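You operate a simulated robot arm through the tools that you are given. There is no shell and no other tool. Be economical: measure what you need, move in short steps, check, and stop when the job is done.

You are at the controls of a simulated robot arm. One attempt, no reset.

Task
Set the controls near the sawhorse table. At the end: the hours dial is turned to 24; the white glue bottle is in the grey bucket; the switch with the orange knob is set to auto; the teal turntable is turned to 3; the minutes dial is turned to 30; whatever was shut is shut again. Leave all else as you found it, and nothing knocked over.
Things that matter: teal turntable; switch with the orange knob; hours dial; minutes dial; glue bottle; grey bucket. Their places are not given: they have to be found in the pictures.

It is judged by the outcome, as a careful person would: the job done as asked, and still so three seconds after it is handed in. It fails if anything else is knocked over, pushed out of place, dropped, spilled or broken.

Robot
A 5-joint arm with a two-finger parallel gripper, fixed in place. Base frame: the origin is at the foot of the arm, x ahead of it, y to its left, z up; the work surface is at about z = 0. Readings come in mm, degrees, newtons and seconds.
With the tool pointing down near the work surface it reaches from about 260 to 600 mm from the base axis. Its first joint turns from -66.0 to 66.0 degrees. The tool tilts only in the upright plane through the base axis and itself; it spins freely about its own axis. Payload 1.57 kg.
Tool frame: the origin (TCP) lies between the finger pads and is the grasp point; the fingertips stand 30 mm ahead of it; z points along the fingers, y is the line along which they close. Largest opening 80 mm; finger width 17, thickness 12; the body of the gripper, 40 by 82 mm, starts 80 mm behind the TCP.
Orientation is told as [roll, pitch, yaw] about the base's x, y, z axes, in that order, counted from this pose: with the fingers straight down and closing along the base's y, the tool's x points along the base's -x, its y along +y and its z along -z.

Tools
- The arm moves only by the tool step_arm. Its argument "plan" is a list of rows, each a list of 7 numbers: the turn, a rotation vector about the base's x, y, z in degrees, then the shift along the base's x, y, z in m, then the finger opening in m, from 0 to 0.08. In form: [[rx, ry, rz, tx, ty, tz, fingers], ...]. A call has 1 to 8 rows; each row is the pose to reach, as a shift and turn from the pose commanded when the call began. Each row takes 0.2 s and may step no farther than 50 mm and 8.6 degrees from the row before; otherwise, or with a gripper value out of range, the whole call is refused. Where a pose cannot be reached the arm comes as near as it can. A force on the tool above 40 N (or 10 N above the force at the start of the call, whichever is more), or a blocked arm, ends the call early, and 0.2 s more pass. The fingers move at their own pace (about 153 mm/s each) and stop on an object; they squeeze with about 23 N. The grip force told is the motor's: it shows also when the fingers shut on nothing. Time passes only in rows, and 0.2 s behind the last, so rows that repeat a pose let the fingers close. It gives the time, the measured TCP pose, the force on the tool (base axes), the opening and the grip force at its end, in the units of the frame above (readings bear some noise).
- Cameras (640 x 400 px; columns grow to the right, rows downward): "scene" is fixed at [39.2, 390.4, 538.5]; the picture's right is [-0.77, -0.64, 0.00], its down [-0.29, 0.34, -0.90] and it looks along [0.57, -0.69, -0.45] (base axes); focal length 264 px, centre (320, 200). "wrist" rides on the gripper at [-32, 0, -78] in the tool frame; the picture's right is [0.00, -1.00, 0.00], its down [0.97, 0.00, -0.24] and it looks along [0.24, 0.00, 0.97] (tool axes); focal length 218 px, centre (320, 200).
- capture(camera): a new picture of that camera. It takes no simulated time.
- measure_at(camera, pixels): there is no depth. For up to 12 entries [column, row, z] of the newest picture of that camera ("zoom" is the newest enlarged one), the place [x, y] in the base frame at which the ray of that pixel passes the height z, good to about 2 mm. It takes no simulated time.
- close_up(camera, box): a new picture of the part [left, top, right, bottom] of that camera's present view, enlarged. It takes no simulated time.
- close_job(): hands the job in; it is judged then, once.

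Go step by step. Measure first, check grasps and placings, and put right what went wrong. The budget is 80 turns and 54 pictures, counting those below and the enlarged ones. Unless the task says otherwise, let go and move clear before handing in, and close with one line.

The tools are called as name(argument=value, ...) on one line, values as JSON. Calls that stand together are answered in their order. step_arm: Moves the arm, as the interface text tells. Its arguments: {"type":"object","properties":{"plan":{"type":"array","items":{"type":"array","items":{"type":"number"}}}},"required":["plan"]} The other tools are called the same way: capture (camera) takes a picture; measure_at (camera, pixels) gives the place at which the rays of pixels pass given heights; close_up (camera, box) takes an enlarged picture of a part of a camera's view; close_job () hands the job in.

At the start:

```text
time: 0.0
position: [300.7, 109.1, 425.5]
tool_rot: [0.0, 0.1, -0.1]
ft_force: [0.0, 0.0, -0.3]
grip_width: 80.1
gripper_force: 0.1
```

scene: 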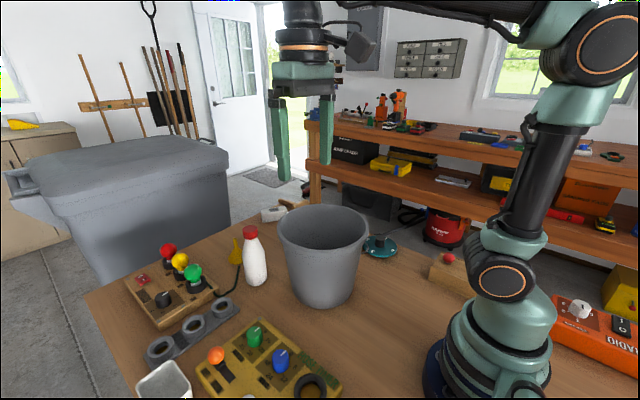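
wrist: 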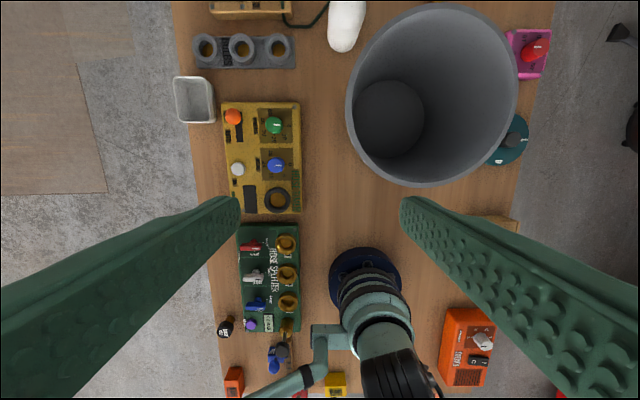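

The wrist view shows the yellow panel (220-300, 100-215), a green panel behind it, the bucket, and the teal turntable at (510,140). I'll enlarge these to read the labels.

close_up(camera="wrist", box=[210, 90, 310, 220])

close_up(camera="scene", box=[180, 310, 350, 400])

close_up(camera="scene", box=[330, 210, 480, 300])

close_up(camera="wrist", box=[470, 20, 570, 180])

close_up(camera="scene", box=[90, 220, 290, 370])

```text
3.08 times, centred on (260, 155) of wrist
```

zoom: 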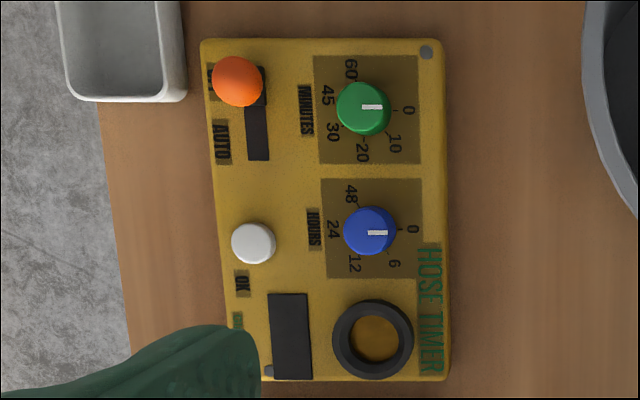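

```text
3.76 times, centred on (265, 355) of scene
```

zoom: 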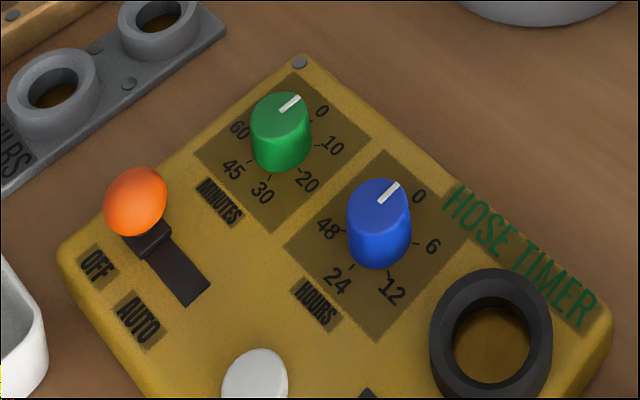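

```text
4.27 times, centred on (405, 255) of scene
```

zoom: 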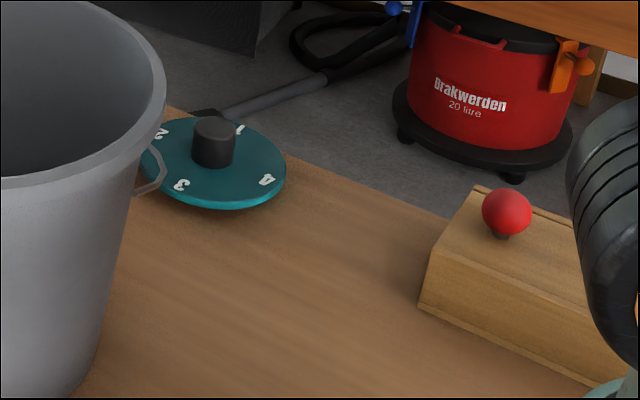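

```text
2.50 times, centred on (520, 100) of wrist
```

zoom: 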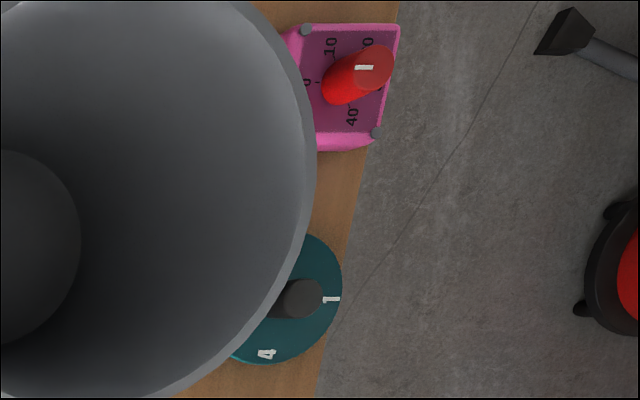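

```text
2.67 times, centred on (190, 295) of scene
```

zoom: 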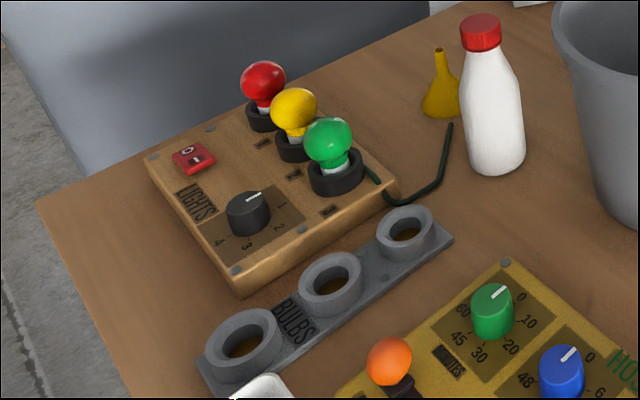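

I need positions: triangulate the knobs, turntable, bottle and bucket from both cameras.

measure_at(camera="scene", pixels=[[254.8, 340.5, 50], [254.8, 340.5, 70], [280.7, 362, 50], [280.7, 362, 70], [216, 355, 60], [216, 355, 80], [380, 247, 15], [387, 240, 40], [256, 282, 0], [250, 230, 170], [325, 303, 0], [282, 225, 200]])

measure_at(camera="wrist", pixels=[[274, 125, 50], [274, 125, 70], [276, 165.5, 50], [276, 165.5, 70], [233.5, 116.5, 60], [233.5, 116.5, 80], [507, 143, 15], [518, 138, 40], [432, 95, 200], [350, 95, 200], [388, 120, 0], [345, 30, 50]])

```text
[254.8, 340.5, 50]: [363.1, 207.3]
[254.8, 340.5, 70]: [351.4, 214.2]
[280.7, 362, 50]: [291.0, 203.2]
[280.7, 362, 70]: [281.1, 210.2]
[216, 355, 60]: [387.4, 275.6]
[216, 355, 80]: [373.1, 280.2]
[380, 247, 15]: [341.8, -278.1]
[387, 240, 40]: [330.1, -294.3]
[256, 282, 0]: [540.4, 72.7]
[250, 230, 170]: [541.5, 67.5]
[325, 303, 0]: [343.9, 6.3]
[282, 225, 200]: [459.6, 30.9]
```

```text
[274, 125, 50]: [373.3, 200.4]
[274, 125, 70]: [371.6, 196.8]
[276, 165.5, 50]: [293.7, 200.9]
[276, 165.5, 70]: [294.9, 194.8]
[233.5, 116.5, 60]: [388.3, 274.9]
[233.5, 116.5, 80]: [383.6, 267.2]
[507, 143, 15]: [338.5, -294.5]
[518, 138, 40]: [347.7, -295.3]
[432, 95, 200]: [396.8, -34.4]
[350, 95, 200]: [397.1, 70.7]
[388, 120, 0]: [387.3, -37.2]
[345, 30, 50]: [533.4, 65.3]
```

The yellow timer panel is around x 290–390, y 200–275. I'll move over it for a closer look at the scale marks.

step_arm(plan=[[0, 0, 0, 0.016, 0.024, -0.034, 0.08], [0, 0, 0, 0.032, 0.048, -0.068, 0.08], [0, 0, 0, 0.048, 0.072, -0.102, 0.08], [0, 0, 0, 0.064, 0.096, -0.136, 0.08], [0, 0, 0, 0.079, 0.121, -0.17, 0.08]])

capture(camera="wrist")

```text
time: 1.2
position: [381.8, 227.5, 256.0]
tool_rot: [-0.1, 0.0, -0.1]
ft_force: [0.9, 0.0, 0.0]
grip_width: 79.9
gripper_force: 0.0
```

```text
46 pictures are left
```

wrist: 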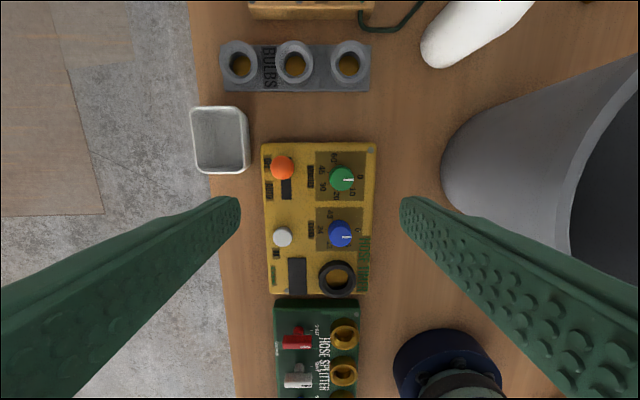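

close_up(camera="wrist", box=[250, 140, 390, 300])

measure_at(camera="wrist", pixels=[[342, 179, 45], [342, 179, 60], [340, 234, 45], [340, 234, 60], [282, 168, 60], [282, 168, 75], [265, 145, 25], [376, 145, 25], [268, 293, 25]])

```text
2.50 times, centred on (320, 220) of wrist
```

zoom: 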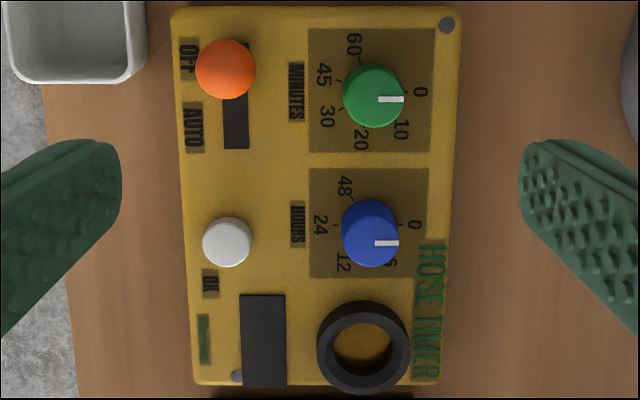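

```text
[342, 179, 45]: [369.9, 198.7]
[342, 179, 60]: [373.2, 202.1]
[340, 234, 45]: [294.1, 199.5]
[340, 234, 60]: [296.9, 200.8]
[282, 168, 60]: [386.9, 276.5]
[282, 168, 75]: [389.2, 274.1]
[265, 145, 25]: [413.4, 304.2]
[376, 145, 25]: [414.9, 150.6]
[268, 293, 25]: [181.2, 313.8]
```

The knobs sit at about green (370,201), blue (293,201), orange ball (387,275.5, z≈60). I'll turn the gripper 90° and go above the orange ball, so that the fingers straddle it along its slide.

step_arm(plan=[[0, 0, 8.5, 0.001, 0.006, -0.01, 0.06], [0, 0, 17, 0.002, 0.012, -0.02, 0.06], [0, 0, 25.5, 0.003, 0.018, -0.03, 0.06], [0, 0, 34, 0.004, 0.024, -0.04, 0.06], [0, 0, 42.5, 0.005, 0.03, -0.05, 0.05], [0, 0, 51, 0.006, 0.036, -0.06, 0.05], [0, 0, 59.5, 0.007, 0.041, -0.07, 0.05], [0, 0, 68, 0.0075, 0.0455, -0.08, 0.05]])

step_arm(plan=[[0, 0, 8, 0, 0, -0.01, 0.05], [0, 0, 16, 0, 0, -0.02, 0.05], [0, 0, 22, 0, 0, -0.03, 0.05], [0, 0, 22, 0, 0, -0.035, 0.05]])

capture(camera="wrist")

close_up(camera="scene", box=[130, 260, 350, 400])

```text
time: 3.0
position: [385.7, 276.4, 174.8]
tool_rot: [0.0, 0.0, 68.1]
ft_force: [-0.6, 0.0, 0.7]
grip_width: 50.1
gripper_force: 0.1
```

```text
time: 4.0
position: [386.8, 276.7, 140.7]
tool_rot: [0.0, 0.0, 90.2]
ft_force: [-0.1, 0.3, 0.2]
grip_width: 50.4
gripper_force: 0.2
```

```text
44 pictures are left
```

wrist: 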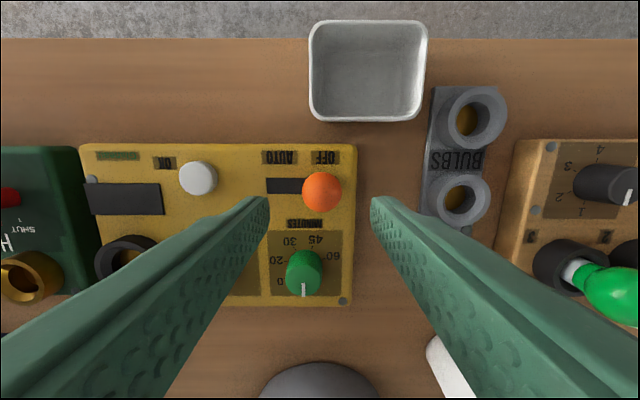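

```text
2.86 times, centred on (240, 330) of scene
```

zoom: 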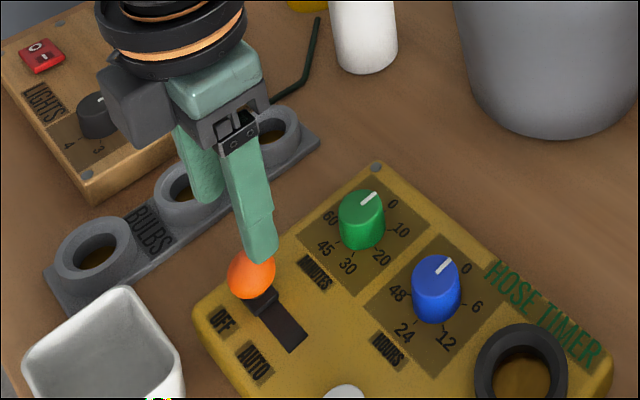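

measure_at(camera="wrist", pixels=[[322, 192, 60], [322, 192, 50], [305, 262, 45], [342, 300, 25], [355, 146, 25], [80, 146, 25], [310, 100, 50]])

measure_at(camera="zoom", pixels=[[252, 276, 60], [252, 276, 50], [373, 195, 45], [447, 265, 45]])

```text
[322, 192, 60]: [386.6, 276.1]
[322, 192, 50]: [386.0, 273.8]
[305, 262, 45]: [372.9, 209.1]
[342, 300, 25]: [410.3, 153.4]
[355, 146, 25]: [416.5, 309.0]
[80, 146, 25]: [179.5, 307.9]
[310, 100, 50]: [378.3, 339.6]
```

```text
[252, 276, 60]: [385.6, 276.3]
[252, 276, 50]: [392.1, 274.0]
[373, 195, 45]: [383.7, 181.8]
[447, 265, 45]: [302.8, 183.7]
```

Ball confirmed at (386.5,276,60), directly under the TCP. Descend and close gently.

step_arm(plan=[[0, 0, 0, 0, 0, -0.03, 0.05], [0, 0, 0, 0, 0, -0.055, 0.05], [0, 0, 0, 0, 0, -0.07, 0.05], [0, 0, 0, 0, 0, -0.07, 0.03], [0, 0, 0, 0, 0, -0.07, 0.02]])

close_up(camera="scene", box=[130, 260, 350, 400])

```text
time: 5.2
position: [387.0, 277.0, 70.8]
tool_rot: [0.0, 0.0, 90.0]
ft_force: [0.7, 1.1, -2.2]
grip_width: 28.0
gripper_force: 37.9
```

```text
2.86 times, centred on (240, 330) of scene
```

zoom: 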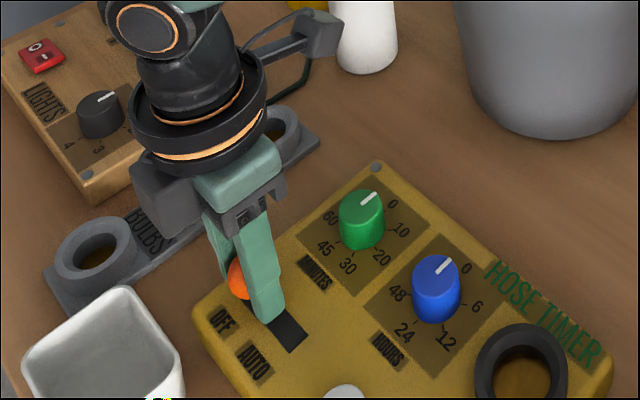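

Ball gripped at 28 mm. Now I pull toward −x (AUTO) in small steps.

step_arm(plan=[[0, 0, 0, -0.008, 0, 0, 0.02], [0, 0, 0, -0.016, 0, 0, 0.02], [0, 0, 0, -0.024, 0, 0, 0.02], [0, 0, 0, -0.03, 0, 0, 0.02], [0, 0, 0, -0.034, 0, 0, 0.02]])

close_up(camera="scene", box=[130, 260, 350, 400])

```text
time: 6.4
position: [354.4, 276.6, 70.9]
tool_rot: [-0.3, -0.1, 89.7]
ft_force: [24.1, -3.6, -21.5]
grip_width: 28.2
gripper_force: 38.3
```

```text
2.86 times, centred on (240, 330) of scene
```

zoom: 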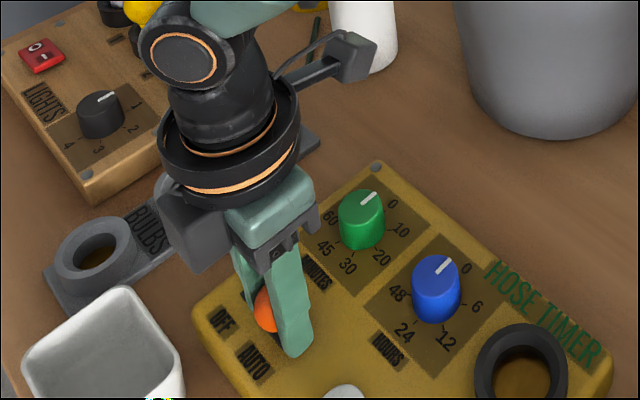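

Reaction of 24 N suggests the end stop. Release, rise and look.

step_arm(plan=[[0, 0, 0, 0.001, 0, 0, 0.045], [0, 0, 0, 0.001, 0, 0, 0.05], [0, 0, 0, 0.001, 0, 0.03, 0.05], [0, 0, 0, 0.0, -0.0, 0.07, 0.05]])

close_up(camera="wrist", box=[180, 120, 460, 320])

close_up(camera="scene", box=[130, 260, 350, 400])

```text
time: 7.4
position: [349.9, 277.2, 141.8]
tool_rot: [0.0, 0.0, 90.0]
ft_force: [-0.6, -1.4, -0.3]
grip_width: 50.2
gripper_force: 0.1
```

```text
2.00 times, centred on (320, 220) of wrist
```

zoom: 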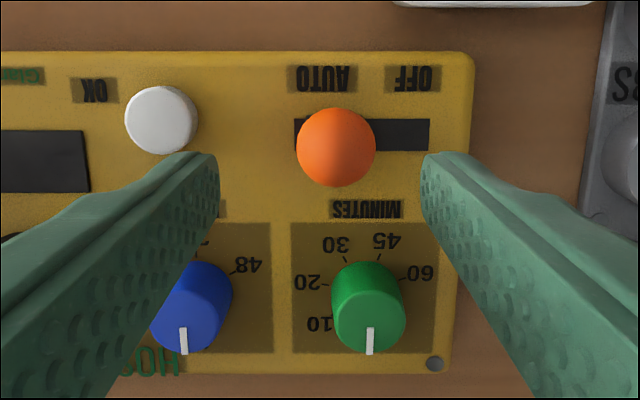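

```text
2.86 times, centred on (240, 330) of scene
```

zoom: 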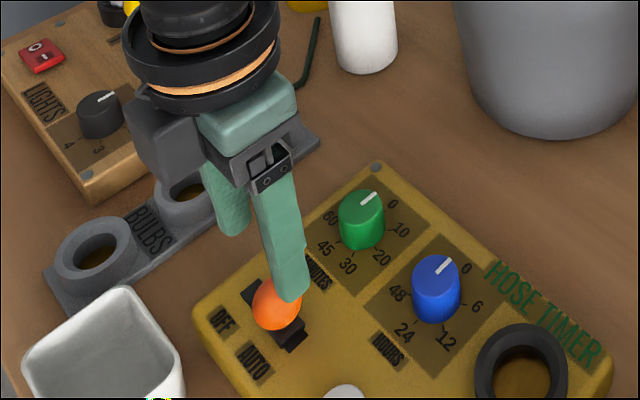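

measure_at(camera="wrist", pixels=[[348, 193, 60], [327.5, 187, 27], [394.5, 187, 27], [340, 160, 27], [386, 160, 27]])

measure_at(camera="zoom", pixels=[[277, 304, 60], [290, 345, 32], [250, 288, 27]])

```text
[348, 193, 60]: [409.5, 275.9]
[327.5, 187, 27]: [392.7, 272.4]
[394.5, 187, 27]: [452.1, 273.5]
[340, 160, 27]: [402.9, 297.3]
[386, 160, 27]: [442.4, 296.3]
```

```text
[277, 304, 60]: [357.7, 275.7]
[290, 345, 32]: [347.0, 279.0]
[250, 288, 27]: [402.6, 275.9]
```

AUTO label sits at x≈348 while the ball is at ≈356, so the switch isn't fully over. Regrip and pull further.

step_arm(plan=[[0, 0, 0, 0.004, 0, -0.03, 0.05], [0, 0, 0, 0.005, 0, -0.055, 0.05], [0, 0, 0, 0.005, 0, -0.07, 0.05], [0, 0, 0, 0.005, 0, -0.07, 0.03], [0, 0, 0, 0.005, 0, -0.07, 0.02]])

step_arm(plan=[[0, 0, 0, -0.003, 0, 0, 0.02], [0, 0, 0, -0.006, 0, 0, 0.02], [0, 0, 0, -0.009, 0, 0, 0.02]])

```text
time: 8.6
position: [357.4, 276.1, 69.4]
tool_rot: [0.0, -0.1, 89.9]
ft_force: [-0.8, 0.5, 0.5]
grip_width: 28.2
gripper_force: 38.5
```

```text
time: 9.3
position: [356.0, 275.9, 70.7]
tool_rot: [-0.5, -0.5, 89.7]
ft_force: [11.7, -1.7, -10.0]
grip_width: 28.3
gripper_force: 38.9
stopped in row 3: the force on the tool passed its limit (the readings are from after the stop); the commanded pose is now the measured one
```

The lever blocks at x≈356; release and look from close by to see whether it is at its stop.

step_arm(plan=[[0, 0, 0, 0.001, 0, 0, 0.045], [0, 0, 0, 0.001, 0, 0, 0.06], [0, 0, 0, 0.001, 0, 0.03, 0.07], [0, 0, 0, 0.001, -0.03, 0.07, 0.08], [0, 0, 0, 0.001, -0.06, 0.09, 0.08]])

close_up(camera="wrist", box=[220, 60, 420, 220])

close_up(camera="scene", box=[180, 320, 300, 400])

```text
time: 10.5
position: [357.8, 218.0, 161.1]
tool_rot: [-0.4, -0.3, 89.9]
ft_force: [-0.2, -0.7, 0.3]
grip_width: 79.6
gripper_force: 0.0
```

```text
2.50 times, centred on (320, 140) of wrist
```

zoom: 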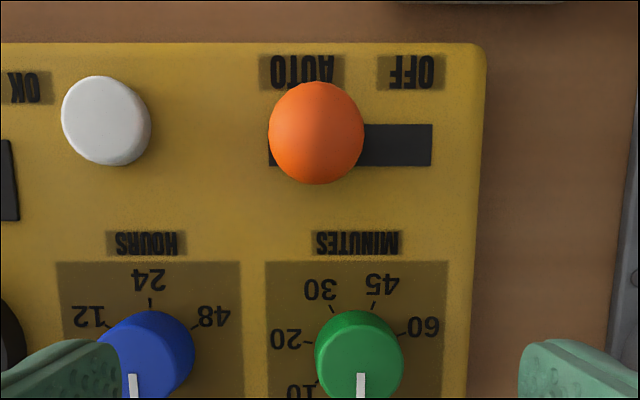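

```text
5.00 times, centred on (240, 360) of scene
```

zoom: 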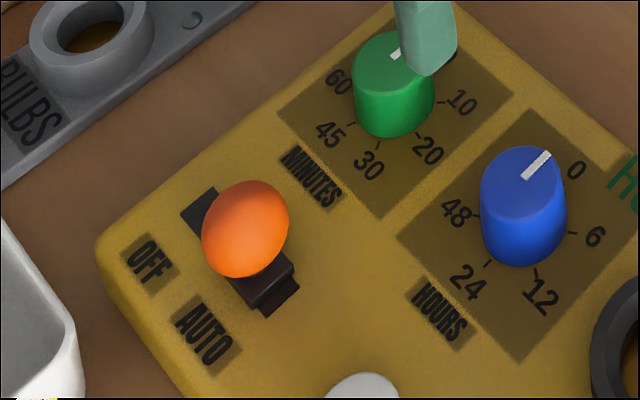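

The block is at the slot's end with the margin mirroring the OFF side; the switch is at AUTO. Next: pin down blue and green knob centres.

measure_at(camera="zoom", pixels=[[523, 183, 45], [523, 183, 50], [393, 70, 45], [393, 70, 50], [524, 230, 25], [393, 104, 25]])

capture(camera="wrist")

```text
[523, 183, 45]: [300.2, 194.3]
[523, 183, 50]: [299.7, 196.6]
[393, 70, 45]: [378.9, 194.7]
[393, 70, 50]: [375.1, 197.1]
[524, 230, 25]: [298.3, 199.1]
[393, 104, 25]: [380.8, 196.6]
```

```text
36 pictures are left
```

wrist: 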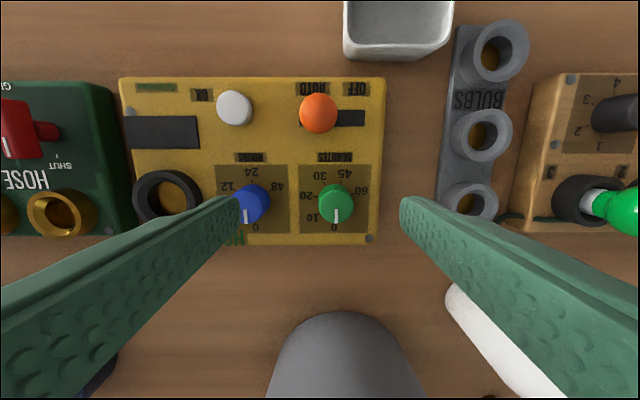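

measure_at(camera="wrist", pixels=[[337, 207, 45], [337, 207, 55], [333.5, 199, 27], [333.5, 199, 35], [253, 206, 45], [253, 206, 55], [252.5, 199, 27], [252.5, 199, 35]])

```text
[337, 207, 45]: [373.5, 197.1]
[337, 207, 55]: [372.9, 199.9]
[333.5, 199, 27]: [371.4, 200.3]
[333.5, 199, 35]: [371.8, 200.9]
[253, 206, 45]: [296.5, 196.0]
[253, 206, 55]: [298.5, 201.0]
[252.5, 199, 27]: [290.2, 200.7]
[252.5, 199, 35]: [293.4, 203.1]
```

Blue centre ≈ (295,199.5), green ≈ (372.5,199.5). Move over the blue knob at yaw 90 and descend part way.

step_arm(plan=[[0.2, 0.15, 0, -0.031, -0.009, 0, 0.05], [0.4, 0.3, 0, -0.063, -0.0185, -0.02, 0.05], [0.4, 0.3, 0, -0.063, -0.0185, -0.06, 0.05], [0.4, 0.3, 0, -0.063, -0.0185, -0.066, 0.05]])

capture(camera="wrist")

close_up(camera="scene", box=[210, 310, 340, 400])

```text
time: 11.5
position: [292.7, 199.3, 95.2]
tool_rot: [-0.5, -0.2, 89.8]
ft_force: [-0.5, 0.3, 0.3]
grip_width: 49.9
gripper_force: 0.1
```

```text
35 pictures are left
```

wrist: 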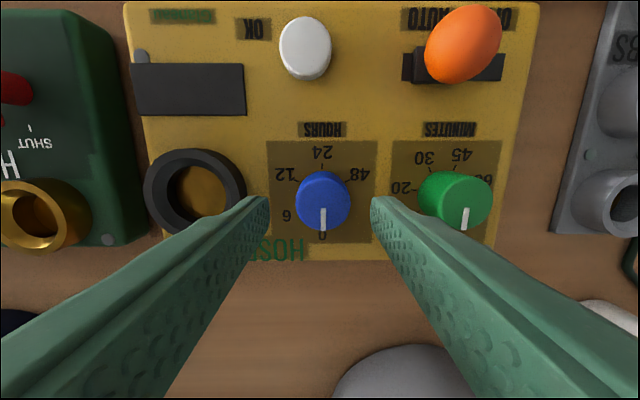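

```text
4.44 times, centred on (275, 355) of scene
```

zoom: 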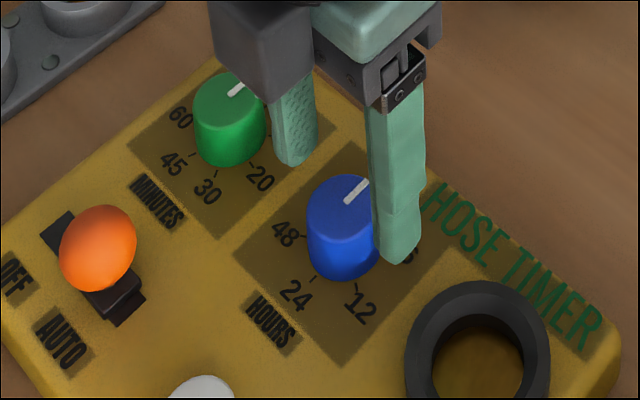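

The blue knob is centred between the fingers at (322,200). Descend and grip.

step_arm(plan=[[0, 0, 0, 0.001, 0, -0.015, 0.05], [0, 0, 0, 0.001, 0, -0.031, 0.05], [0, 0, 0, 0.001, 0, -0.031, 0.035], [0, 0, 0, 0.001, 0, -0.031, 0.02], [0, 0, 0, 0.001, 0, -0.031, 0.02]])

```text
time: 12.3
position: [294.2, 197.9, 65.0]
tool_rot: [-0.3, -0.3, 89.9]
ft_force: [0.4, 0.3, 3.5]
grip_width: 31.8
gripper_force: 6.2
stopped in row 4: the force on the tool passed its limit (the readings are from after the stop); the commanded pose is now the measured one
```

step_arm(plan=[[0, 0, 0, 0, 0, 0, 0.03], [0, 0, 0, 0, 0, 0, 0.025], [0, 0, 0, 0, 0, 0, 0.02]])

```text
time: 13.2
position: [294.8, 197.7, 64.5]
tool_rot: [-0.4, -0.2, 89.9]
ft_force: [0.2, -1.9, 7.2]
grip_width: 31.3
gripper_force: 39.9
```

Gripped at 31.3 mm. Turn clockwise (negative z), in stages.

step_arm(plan=[[0, 0, -5, 0, 0, 0.001, 0.02], [0, 0, -10, 0, 0, 0.001, 0.02], [0, 0, -16, 0, 0, 0.001, 0.02], [0, 0, -24, 0, 0, 0.001, 0.02], [0, 0, -32, 0, 0, 0.001, 0.02], [0, 0, -40, 0, 0, 0.001, 0.02], [0, 0, -48, 0, 0, 0.001, 0.02]])

close_up(camera="scene", box=[210, 310, 340, 400])

```text
time: 14.8
position: [292.7, 198.4, 64.7]
tool_rot: [0.1, -0.1, 42.0]
ft_force: [-25.4, 28.9, 2.8]
grip_width: 31.6
gripper_force: 40.6
```

```text
4.44 times, centred on (275, 355) of scene
```

zoom: 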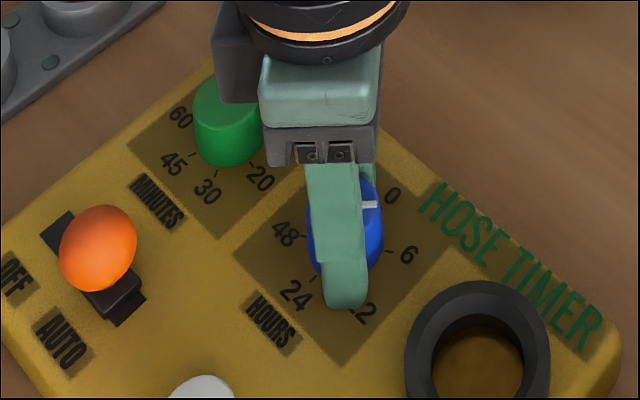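

The knob follows (~45°), but a side load along the closing line shows the axis lies ~3 mm further in +y. Recentre and keep turning.

step_arm(plan=[[0, 0, 0, 0, 0.002, 0, 0.02], [0, 0, 0, 0, 0.003, 0, 0.02]])

```text
time: 15.3
position: [292.3, 198.3, 64.1]
tool_rot: [0.1, 0.2, 41.6]
ft_force: [-18.6, -14.1, 28.0]
grip_width: 31.3
gripper_force: 40.7
```

Residual load is only pad friction; I'll release, recentre at (294.8,200.5) and regrip.

step_arm(plan=[[0, 0, 0, 0, 0, 0, 0.042], [0, 0, 0, 0, 0, 0, 0.042], [0, 0, 0, 0, 0, 0, 0.034], [0, 0, 0, 0, 0, 0, 0.02], [0, 0, 0, 0, 0, 0, 0.02]])

```text
time: 16.6
position: [293.3, 200.3, 65.0]
tool_rot: [0.1, -0.3, 41.9]
ft_force: [15.4, -14.4, -4.7]
grip_width: 31.5
gripper_force: 40.6
```

step_arm(plan=[[0, 0, 0, 0, -0.001, 0, 0.02], [0, 0, -8, 0, -0.001, 0, 0.02], [0, 0, -16, 0, -0.001, 0, 0.02], [0, 0, -24, 0, -0.001, 0, 0.02], [0, 0, -32, 0, -0.001, 0, 0.02], [0, 0, -40, 0, -0.001, 0, 0.02], [0, 0, -48, 0, -0.001, 0, 0.02]])

close_up(camera="scene", box=[210, 310, 340, 400])

```text
time: 17.3
position: [294.1, 198.9, 64.4]
tool_rot: [0.0, -0.5, 31.4]
ft_force: [2.0, -0.5, -2.4]
grip_width: 31.7
gripper_force: 40.1
stopped in row 3: the force on the tool passed its limit (the readings are from after the stop); the commanded pose is now the measured one
```

```text
4.44 times, centred on (275, 355) of scene
```

zoom: 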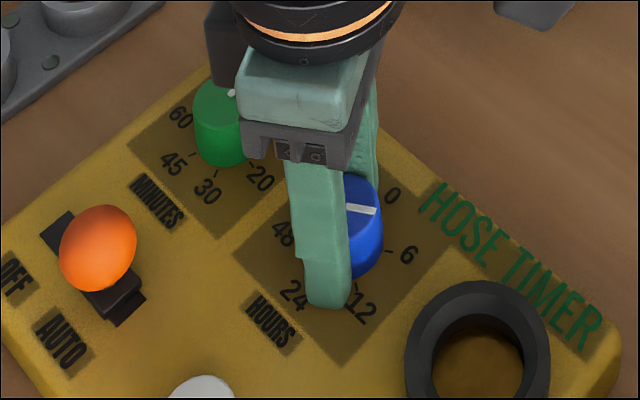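

Pointer is now on 6 (60° turned). Continue turning.

step_arm(plan=[[0, 0, -6, 0, 0, 0, 0.02], [0, 0, -12, 0, 0, 0, 0.02], [0, 0, -18, 0, 0, 0, 0.02], [0, 0, -24, 0, 0, 0, 0.02], [0, 0, -30, 0, 0, 0, 0.02], [0, 0, -36, 0, 0, 0, 0.02], [0, 0, -42, 0, 0, 0, 0.02]])

```text
time: 18.9
position: [294.5, 200.5, 64.4]
tool_rot: [0.3, -0.4, -10.9]
ft_force: [19.1, -25.0, 2.5]
grip_width: 31.3
gripper_force: 39.9
```

step_arm(plan=[[0, 0, -6, 0.001, -0.001, 0, 0.02], [0, 0, -12, 0.001, -0.001, 0, 0.02], [0, 0, -18, 0.001, -0.001, 0, 0.02], [0, 0, -24, 0.001, -0.001, 0, 0.02], [0, 0, -30, 0.001, -0.001, 0, 0.02], [0, 0, -36, 0.001, -0.001, 0, 0.02], [0, 0, -42, 0.001, -0.001, 0, 0.02], [0, 0, -48, 0.001, -0.001, 0, 0.02]])

close_up(camera="scene", box=[210, 310, 340, 400])

```text
time: 20.7
position: [294.6, 199.0, 64.4]
tool_rot: [0.0, 0.0, -58.7]
ft_force: [-16.4, 17.2, 3.8]
grip_width: 31.5
gripper_force: 40.2
```

```text
4.44 times, centred on (275, 355) of scene
```

zoom: 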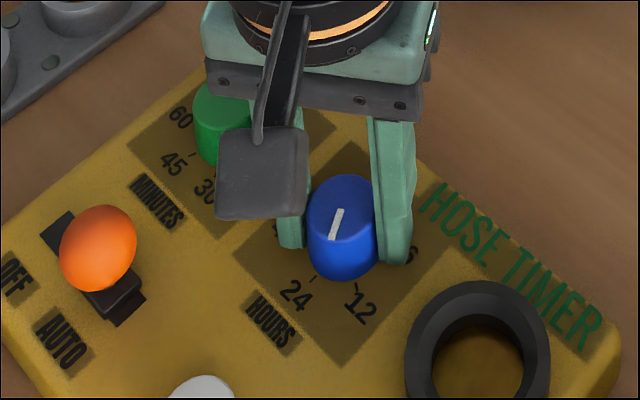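

Turned ~149°; about 30° more to 24.

step_arm(plan=[[0, 0, -6, 0, 0, 0, 0.02], [0, 0, -12, 0, 0, 0, 0.02], [0, 0, -18, 0, 0, 0, 0.02], [0, 0, -24, 0, 0, 0, 0.02], [0, 0, -30, 0, 0, 0, 0.02]])

close_up(camera="scene", box=[240, 330, 320, 390])

capture(camera="wrist")

```text
time: 21.9
position: [294.7, 199.3, 64.1]
tool_rot: [-0.4, -0.2, -88.7]
ft_force: [-22.7, 23.1, -11.0]
grip_width: 31.4
gripper_force: 40.1
```

```text
6.67 times, centred on (280, 360) of scene
```

zoom: 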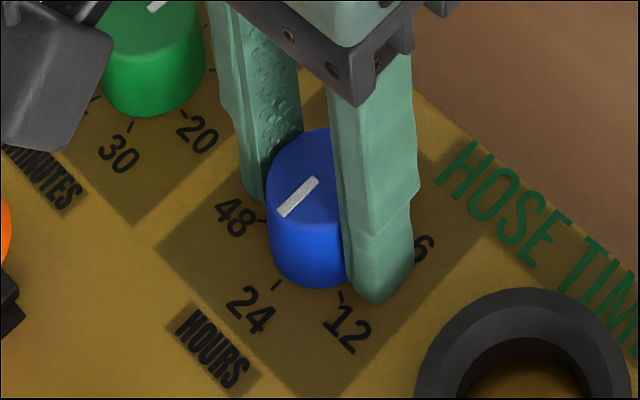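

```text
29 pictures are left
```

wrist: 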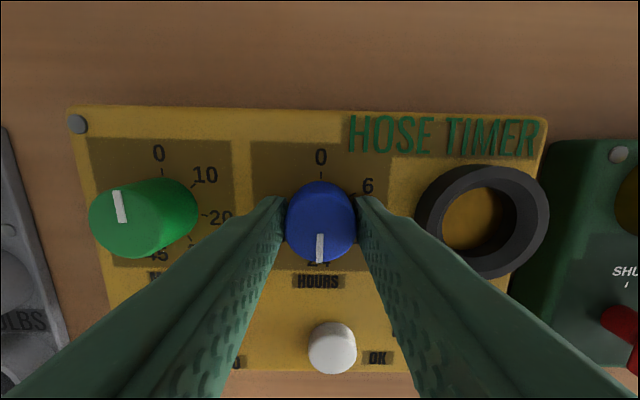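

The blue pointer now aims straight at 24. Release, lift, and begin turning the wrist back for the green knob.

step_arm(plan=[[0, 0, 0, 0, 0, 0, 0.042], [0, 0, 0, 0, 0, 0, 0.05], [0, 0, 0, 0, 0, 0.03, 0.06], [0, 0, 8, 0.01, 0, 0.07, 0.08], [0, 0, 16, 0.03, 0, 0.1, 0.08], [0, 0, 24, 0.04, 0, 0.12, 0.08], [0, 0, 32, 0.04, 0, 0.12, 0.08], [0, 0, 40, 0.04, 0, 0.12, 0.08]])

step_arm(plan=[[0, 0, 8, 0, 0, 0, 0.08], [0, 0, 16, 0, 0, 0, 0.08], [0, 0, 24, 0, 0, 0, 0.08], [0, 0, 32, 0, 0, 0, 0.08], [0, 0, 40, 0, 0, 0, 0.08], [0, 0, 48, 0, 0, 0, 0.08]])

close_up(camera="wrist", box=[240, 120, 400, 220])

```text
time: 23.7
position: [334.7, 200.4, 183.7]
tool_rot: [0.2, 0.1, -48.5]
ft_force: [0.5, 0.4, -0.7]
grip_width: 80.1
gripper_force: 0.1
```

```text
time: 25.1
position: [335.1, 199.8, 183.6]
tool_rot: [0.3, -0.4, -0.5]
ft_force: [0.0, 0.5, -0.3]
grip_width: 80.1
gripper_force: 0.0
```

```text
4.00 times, centred on (320, 170) of wrist
```

zoom: 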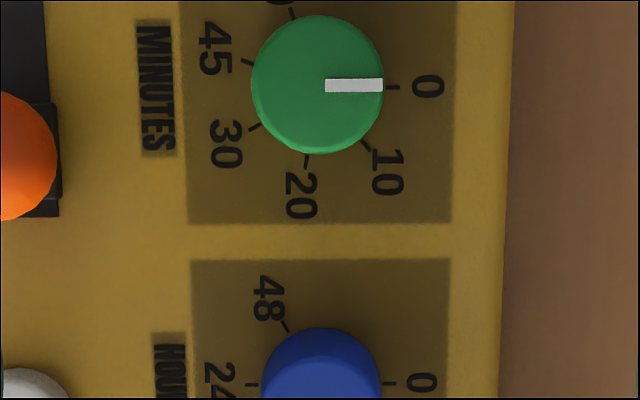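

Ticks confirm 50° steps: 30 is at 150° clockwise. Rotate to yaw +60 above the green knob (372.6,199.6) and descend.

step_arm(plan=[[0, 0, 7.6, 0.01, 0, 0, 0.07], [0, 0, 15.2, 0.02, 0, 0, 0.06], [0, 0, 22.8, 0.03, 0, -0.01, 0.05], [0, 0, 30.4, 0.0375, 0, -0.02, 0.05], [0, 0, 38, 0.0375, 0, -0.04, 0.05], [0, 0, 45.6, 0.0375, 0, -0.06, 0.05], [0, 0, 53.2, 0.0375, 0, -0.08, 0.05], [0, 0, 60.5, 0.0375, 0, -0.09, 0.05]])

capture(camera="wrist")

```text
time: 26.9
position: [372.4, 199.3, 94.4]
tool_rot: [-0.2, -0.3, 60.0]
ft_force: [-0.5, 0.1, 0.2]
grip_width: 49.9
gripper_force: 0.1
```

```text
27 pictures are left
```

wrist: 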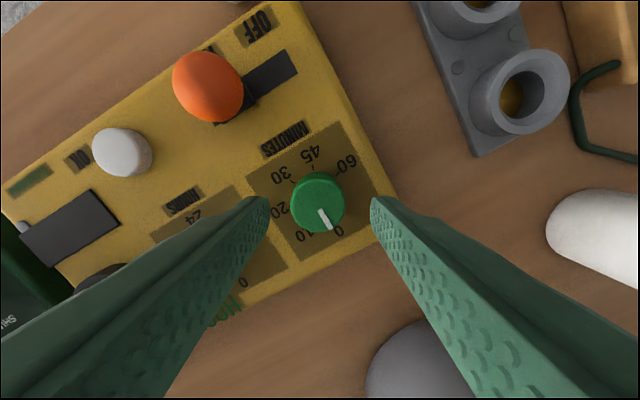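

Green is centred at (318,202). Descend, grip.

step_arm(plan=[[0, 0, 0, 0, 0, -0.015, 0.05], [0, 0, 0, 0, 0, -0.029, 0.05], [0, 0, 0, 0, 0, -0.029, 0.036], [0, 0, 0, 0, 0, -0.029, 0.028], [0, 0, 0, 0, 0, -0.029, 0.02]])

```text
time: 28.1
position: [371.4, 199.8, 65.1]
tool_rot: [-0.1, -0.3, 60.0]
ft_force: [-7.4, 8.7, -0.6]
grip_width: 30.9
gripper_force: 39.3
```

step_arm(plan=[[0, 0, -6, 0, 0, 0, 0.02], [0, 0, -12, 0, 0, 0, 0.02], [0, 0, -18, 0, 0, 0, 0.02], [0, 0, -24, 0, 0, 0, 0.02], [0, 0, -30, 0, 0, 0, 0.02], [0, 0, -36, 0, 0, 0, 0.02], [0, 0, -42, 0, 0, 0, 0.02], [0, 0, -48, 0, 0, 0, 0.02]])

```text
time: 29.1
position: [371.5, 199.1, 65.4]
tool_rot: [0.0, -0.1, 37.5]
ft_force: [-2.1, 0.5, 2.5]
grip_width: 30.8
gripper_force: 40.0
stopped in row 4: the force on the tool passed its limit (the readings are from after the stop); the commanded pose is now the measured one
```

step_arm(plan=[[0, 0, -6, 0, 0, 0, 0.02], [0, 0, -12, 0, 0, 0, 0.02], [0, 0, -18, 0, 0, 0, 0.02], [0, 0, -24, 0, 0, 0, 0.02], [0, 0, -30, 0, 0, 0, 0.02], [0, 0, -36, 0, 0, 0, 0.02], [0, 0, -42, 0, 0, 0, 0.02]])

```text
time: 30.7
position: [370.8, 200.2, 65.4]
tool_rot: [0.0, 0.0, -4.6]
ft_force: [-7.2, 0.7, 10.8]
grip_width: 31.2
gripper_force: 39.6
```

step_arm(plan=[[0, 0, -6, 0, 0.0005, 0, 0.02], [0, 0, -12, 0, 0.0005, 0, 0.02], [0, 0, -18, 0, 0.0005, 0, 0.02], [0, 0, -24, 0, 0.0005, 0, 0.02], [0, 0, -30, 0, 0.0005, 0, 0.02], [0, 0, -36, 0, 0.0005, 0, 0.02], [0, 0, -42, 0, 0.0005, 0, 0.02]])

close_up(camera="scene", box=[210, 310, 340, 400])

```text
time: 32.3
position: [371.1, 201.0, 65.8]
tool_rot: [0.0, 0.0, -46.5]
ft_force: [-9.0, 17.4, -8.0]
grip_width: 31.0
gripper_force: 39.8
```

```text
4.44 times, centred on (275, 355) of scene
```

zoom: 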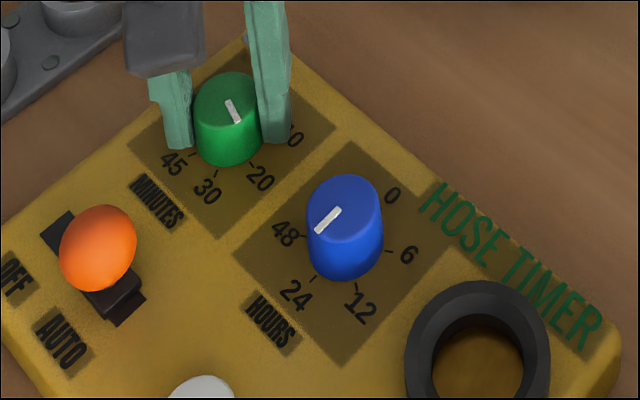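

Tool has turned 106.5° with the green knob; 43.5° remain.

step_arm(plan=[[0, 0, -6, 0, 0, 0, 0.02], [0, 0, -12, 0, 0, 0, 0.02], [0, 0, -18, 0, 0, 0, 0.02], [0, 0, -24, 0, 0, 0, 0.02], [0, 0, -30, 0, 0, 0, 0.02], [0, 0, -36, 0, 0, 0, 0.02], [0, 0, -43.5, 0, 0, 0, 0.02], [0, 0, -43.5, 0, 0, 0, 0.02]])

```text
time: 34.1
position: [372.3, 199.8, 66.9]
tool_rot: [0.0, 0.0, -90.1]
ft_force: [-1.7, 21.8, -9.2]
grip_width: 31.1
gripper_force: 39.6
```

Release, lift, and turn back partly to view both dials from above.

step_arm(plan=[[0, 0, 0, 0, 0, 0, 0.042], [0, 0, 0, 0, 0, 0, 0.05], [0, 0, 0, 0, 0, 0.03, 0.06], [0, 0, 8, -0.01, 0, 0.07, 0.08], [0, 0, 16, -0.02, 0, 0.1, 0.08], [0, 0, 24, -0.03, 0, 0.12, 0.08], [0, 0, 32, -0.03, 0, 0.13, 0.08], [0, 0, 40, -0.03, 0, 0.15, 0.08]])

step_arm(plan=[[0, 0, 8, 0, 0, 0, 0.08], [0, 0, 16, 0, 0, 0, 0.08], [0, 0, 24, 0, 0, 0, 0.08], [0, 0, 32, 0, 0, 0, 0.08], [0, 0, 40, 0, 0, 0, 0.08], [0, 0, 50, 0, 0, 0, 0.08]])

close_up(camera="wrist", box=[240, 120, 400, 240])

```text
time: 35.9
position: [342.6, 200.6, 215.1]
tool_rot: [0.0, 0.0, -49.7]
ft_force: [0.2, 0.9, -0.2]
grip_width: 80.0
gripper_force: 0.1
```

```text
refused: row 6 steps farther than a row can; nothing moved
```

```text
3.33 times, centred on (320, 180) of wrist
```

zoom: 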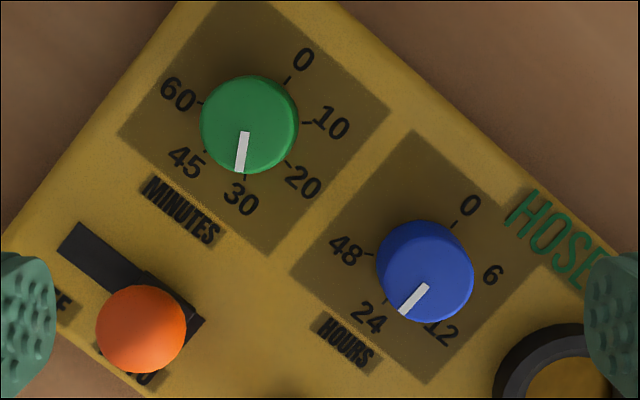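

Both dials read right: green pointer at 30 and blue at 24; switch on AUTO. Next, raise and fly over toward the glue bottle for a look from above.

step_arm(plan=[[0, 0, 8, 0, 0, 0.04, 0.08], [0, 0, 16, 0.01, 0, 0.08, 0.08], [0, 0, 24, 0.04, -0.01, 0.115, 0.08], [0, 0, 32, 0.08, -0.03, 0.115, 0.08], [0, 0, 40, 0.11, -0.06, 0.115, 0.08], [0, 0, 48, 0.14, -0.09, 0.115, 0.08], [0, 0, 50, 0.17, -0.12, 0.115, 0.08]])

capture(camera="wrist")

capture(camera="scene")

```text
time: 37.5
position: [508.6, 77.5, 330.0]
tool_rot: [0.0, -0.2, 0.0]
ft_force: [0.3, -0.1, 0.7]
grip_width: 80.0
gripper_force: 0.1
```

```text
24 pictures are left
```

wrist: 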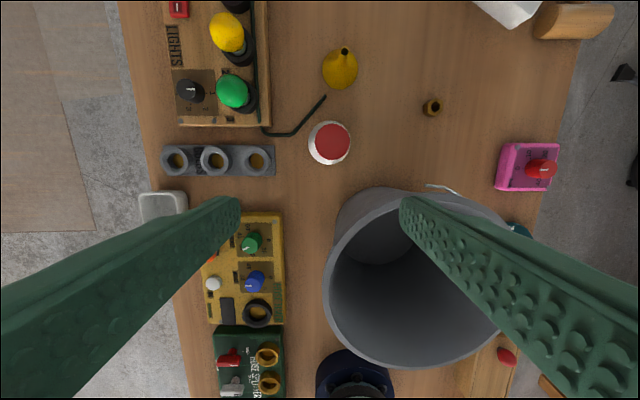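

```text
23 pictures are left
```

scene: 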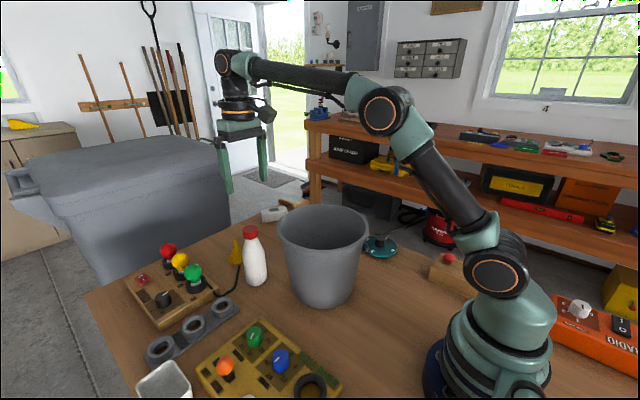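

measure_at(camera="wrist", pixels=[[332, 140, 165], [330, 143, 60], [340, 68, 40], [323, 285, 200], [415, 368, 200], [505, 280, 200], [425, 197, 200], [323, 285, 180], [415, 368, 180], [385, 225, 0]])

measure_at(camera="scene", pixels=[[250, 229, 165], [256, 286, 0], [278, 225, 200], [370, 225, 200], [323, 206, 200], [320, 250, 200], [278, 225, 180], [370, 225, 180], [320, 305, 0], [237, 262, 20]])

close_up(camera="scene", box=[210, 190, 390, 320])

```text
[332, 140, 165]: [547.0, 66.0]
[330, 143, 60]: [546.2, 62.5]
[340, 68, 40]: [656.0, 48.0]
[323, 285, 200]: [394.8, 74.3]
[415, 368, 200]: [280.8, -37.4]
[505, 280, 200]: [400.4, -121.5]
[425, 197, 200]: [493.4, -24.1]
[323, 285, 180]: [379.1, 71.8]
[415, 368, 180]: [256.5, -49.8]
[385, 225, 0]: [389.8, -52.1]
```

```text
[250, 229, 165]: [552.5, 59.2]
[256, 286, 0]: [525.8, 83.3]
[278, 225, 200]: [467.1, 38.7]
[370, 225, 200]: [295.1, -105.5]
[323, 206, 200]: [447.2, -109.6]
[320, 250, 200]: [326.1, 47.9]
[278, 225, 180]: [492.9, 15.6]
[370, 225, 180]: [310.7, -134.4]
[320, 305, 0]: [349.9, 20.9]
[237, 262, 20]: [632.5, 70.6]
```

```text
3.08 times, centred on (300, 255) of scene
```

zoom: 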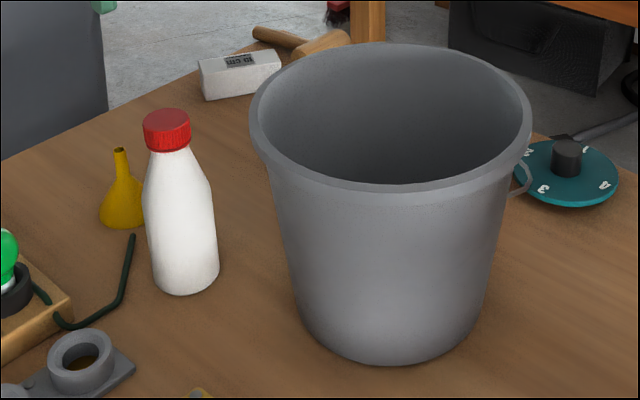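

Bottle centre ≈ (546,64), ~168 tall, ~62 mm wide; bucket rim centre ≈ (389,-27), z≈198. I'll go above the bottle and check the alignment.

step_arm(plan=[[0, 0, 0, 0.015, -0.005, -0.03, 0.08], [0, 0, 0, 0.03, -0.01, -0.06, 0.08], [0, 0, 0, 0.038, -0.013, -0.09, 0.08], [0, 0, 0, 0.038, -0.013, -0.1, 0.08]])

capture(camera="wrist")

close_up(camera="scene", box=[190, 150, 330, 300])

```text
time: 38.5
position: [548.8, 68.0, 231.5]
tool_rot: [0.0, -0.1, 0.0]
ft_force: [0.3, -0.5, -0.1]
grip_width: 79.7
gripper_force: 0.0
```

```text
21 pictures are left
```

wrist: 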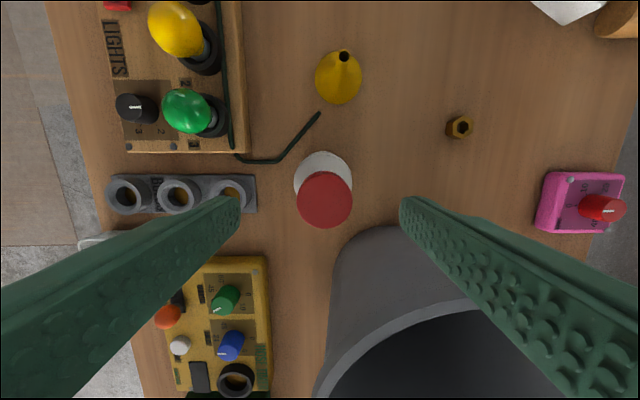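

```text
2.67 times, centred on (260, 225) of scene
```

zoom: 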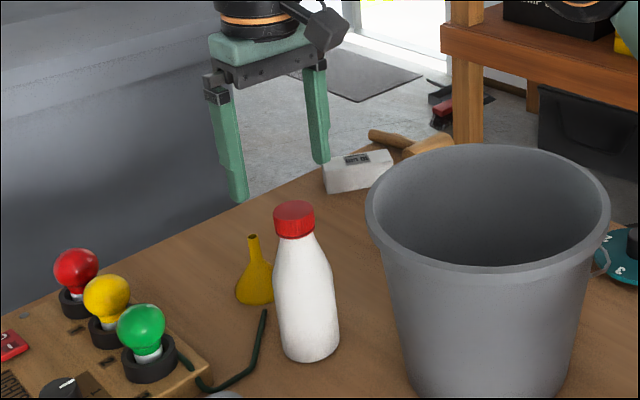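

measure_at(camera="zoom", pixels=[[237, 198, 201], [322, 162, 201], [294, 213, 170], [294, 213, 160]])

measure_at(camera="wrist", pixels=[[325, 199, 170], [325, 199, 160], [323, 152, 60]])

```text
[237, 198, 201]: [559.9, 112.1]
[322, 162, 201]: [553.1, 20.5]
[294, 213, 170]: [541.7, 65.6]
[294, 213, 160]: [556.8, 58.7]
```

```text
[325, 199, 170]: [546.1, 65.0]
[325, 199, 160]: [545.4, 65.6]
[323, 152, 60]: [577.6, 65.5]
```

Bottle axis at (546,65), top ≈168. Correct by (−2.5,−2.5) mm and descend to z≈99.

step_arm(plan=[[0, 0, 0, -0.0025, -0.0025, -0.02, 0.08], [0, 0, 0, -0.0025, -0.0025, -0.05, 0.08], [0, 0, 0, -0.0025, -0.0025, -0.08, 0.08], [0, 0, 0, -0.0025, -0.0025, -0.11, 0.08], [0, 0, 0, -0.0025, -0.0025, -0.131, 0.08]])

close_up(camera="scene", box=[190, 190, 330, 310])

```text
time: 39.7
position: [546.9, 63.6, 99.4]
tool_rot: [0.0, -0.1, 0.0]
ft_force: [-0.1, 0.2, -0.7]
grip_width: 80.2
gripper_force: 0.1
```

```text
3.33 times, centred on (260, 250) of scene
```

zoom: 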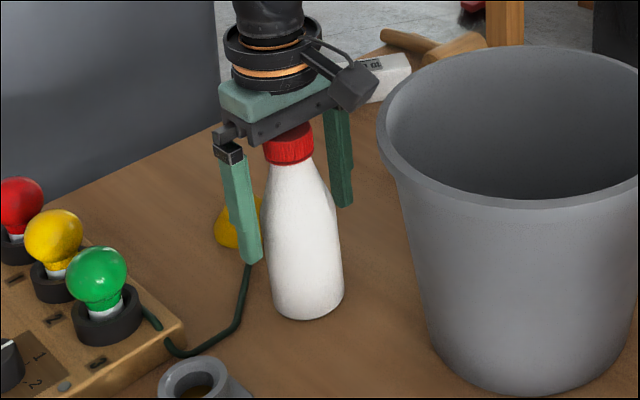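

Fingers straddle the bottle with the cap just clear of the palm. Close.

step_arm(plan=[[0, 0, 0, 0, 0, 0, 0.07], [0, 0, 0, 0, 0, 0, 0.062], [0, 0, 0, 0, 0, 0, 0.05], [0, 0, 0, 0, 0, 0, 0.04], [0, 0, 0, 0, 0, 0, 0.04]])

step_arm(plan=[[0, 0, 0, 0, 0, 0.01, 0.04], [0, 0, 0, 0, 0, 0.03, 0.04]])

close_up(camera="scene", box=[190, 190, 330, 310])

```text
time: 40.9
position: [547.0, 65.1, 100.0]
tool_rot: [-0.1, -0.2, 0.0]
ft_force: [0.9, 0.9, -0.1]
grip_width: 58.8
gripper_force: 23.3
```

```text
time: 41.5
position: [545.5, 62.9, 131.2]
tool_rot: [0.0, 0.0, 0.0]
ft_force: [-0.2, -1.2, -3.4]
grip_width: 58.8
gripper_force: 22.8
```

```text
3.33 times, centred on (260, 250) of scene
```

zoom: 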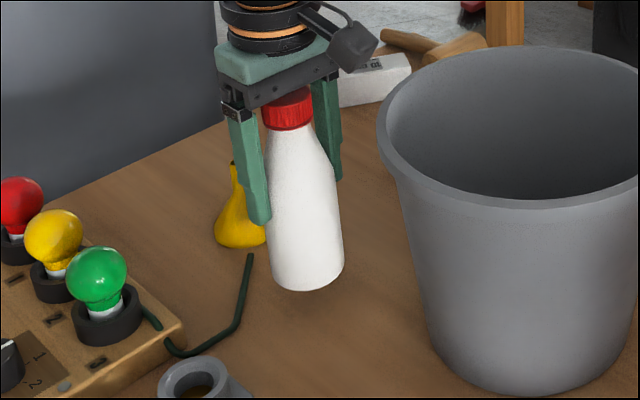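

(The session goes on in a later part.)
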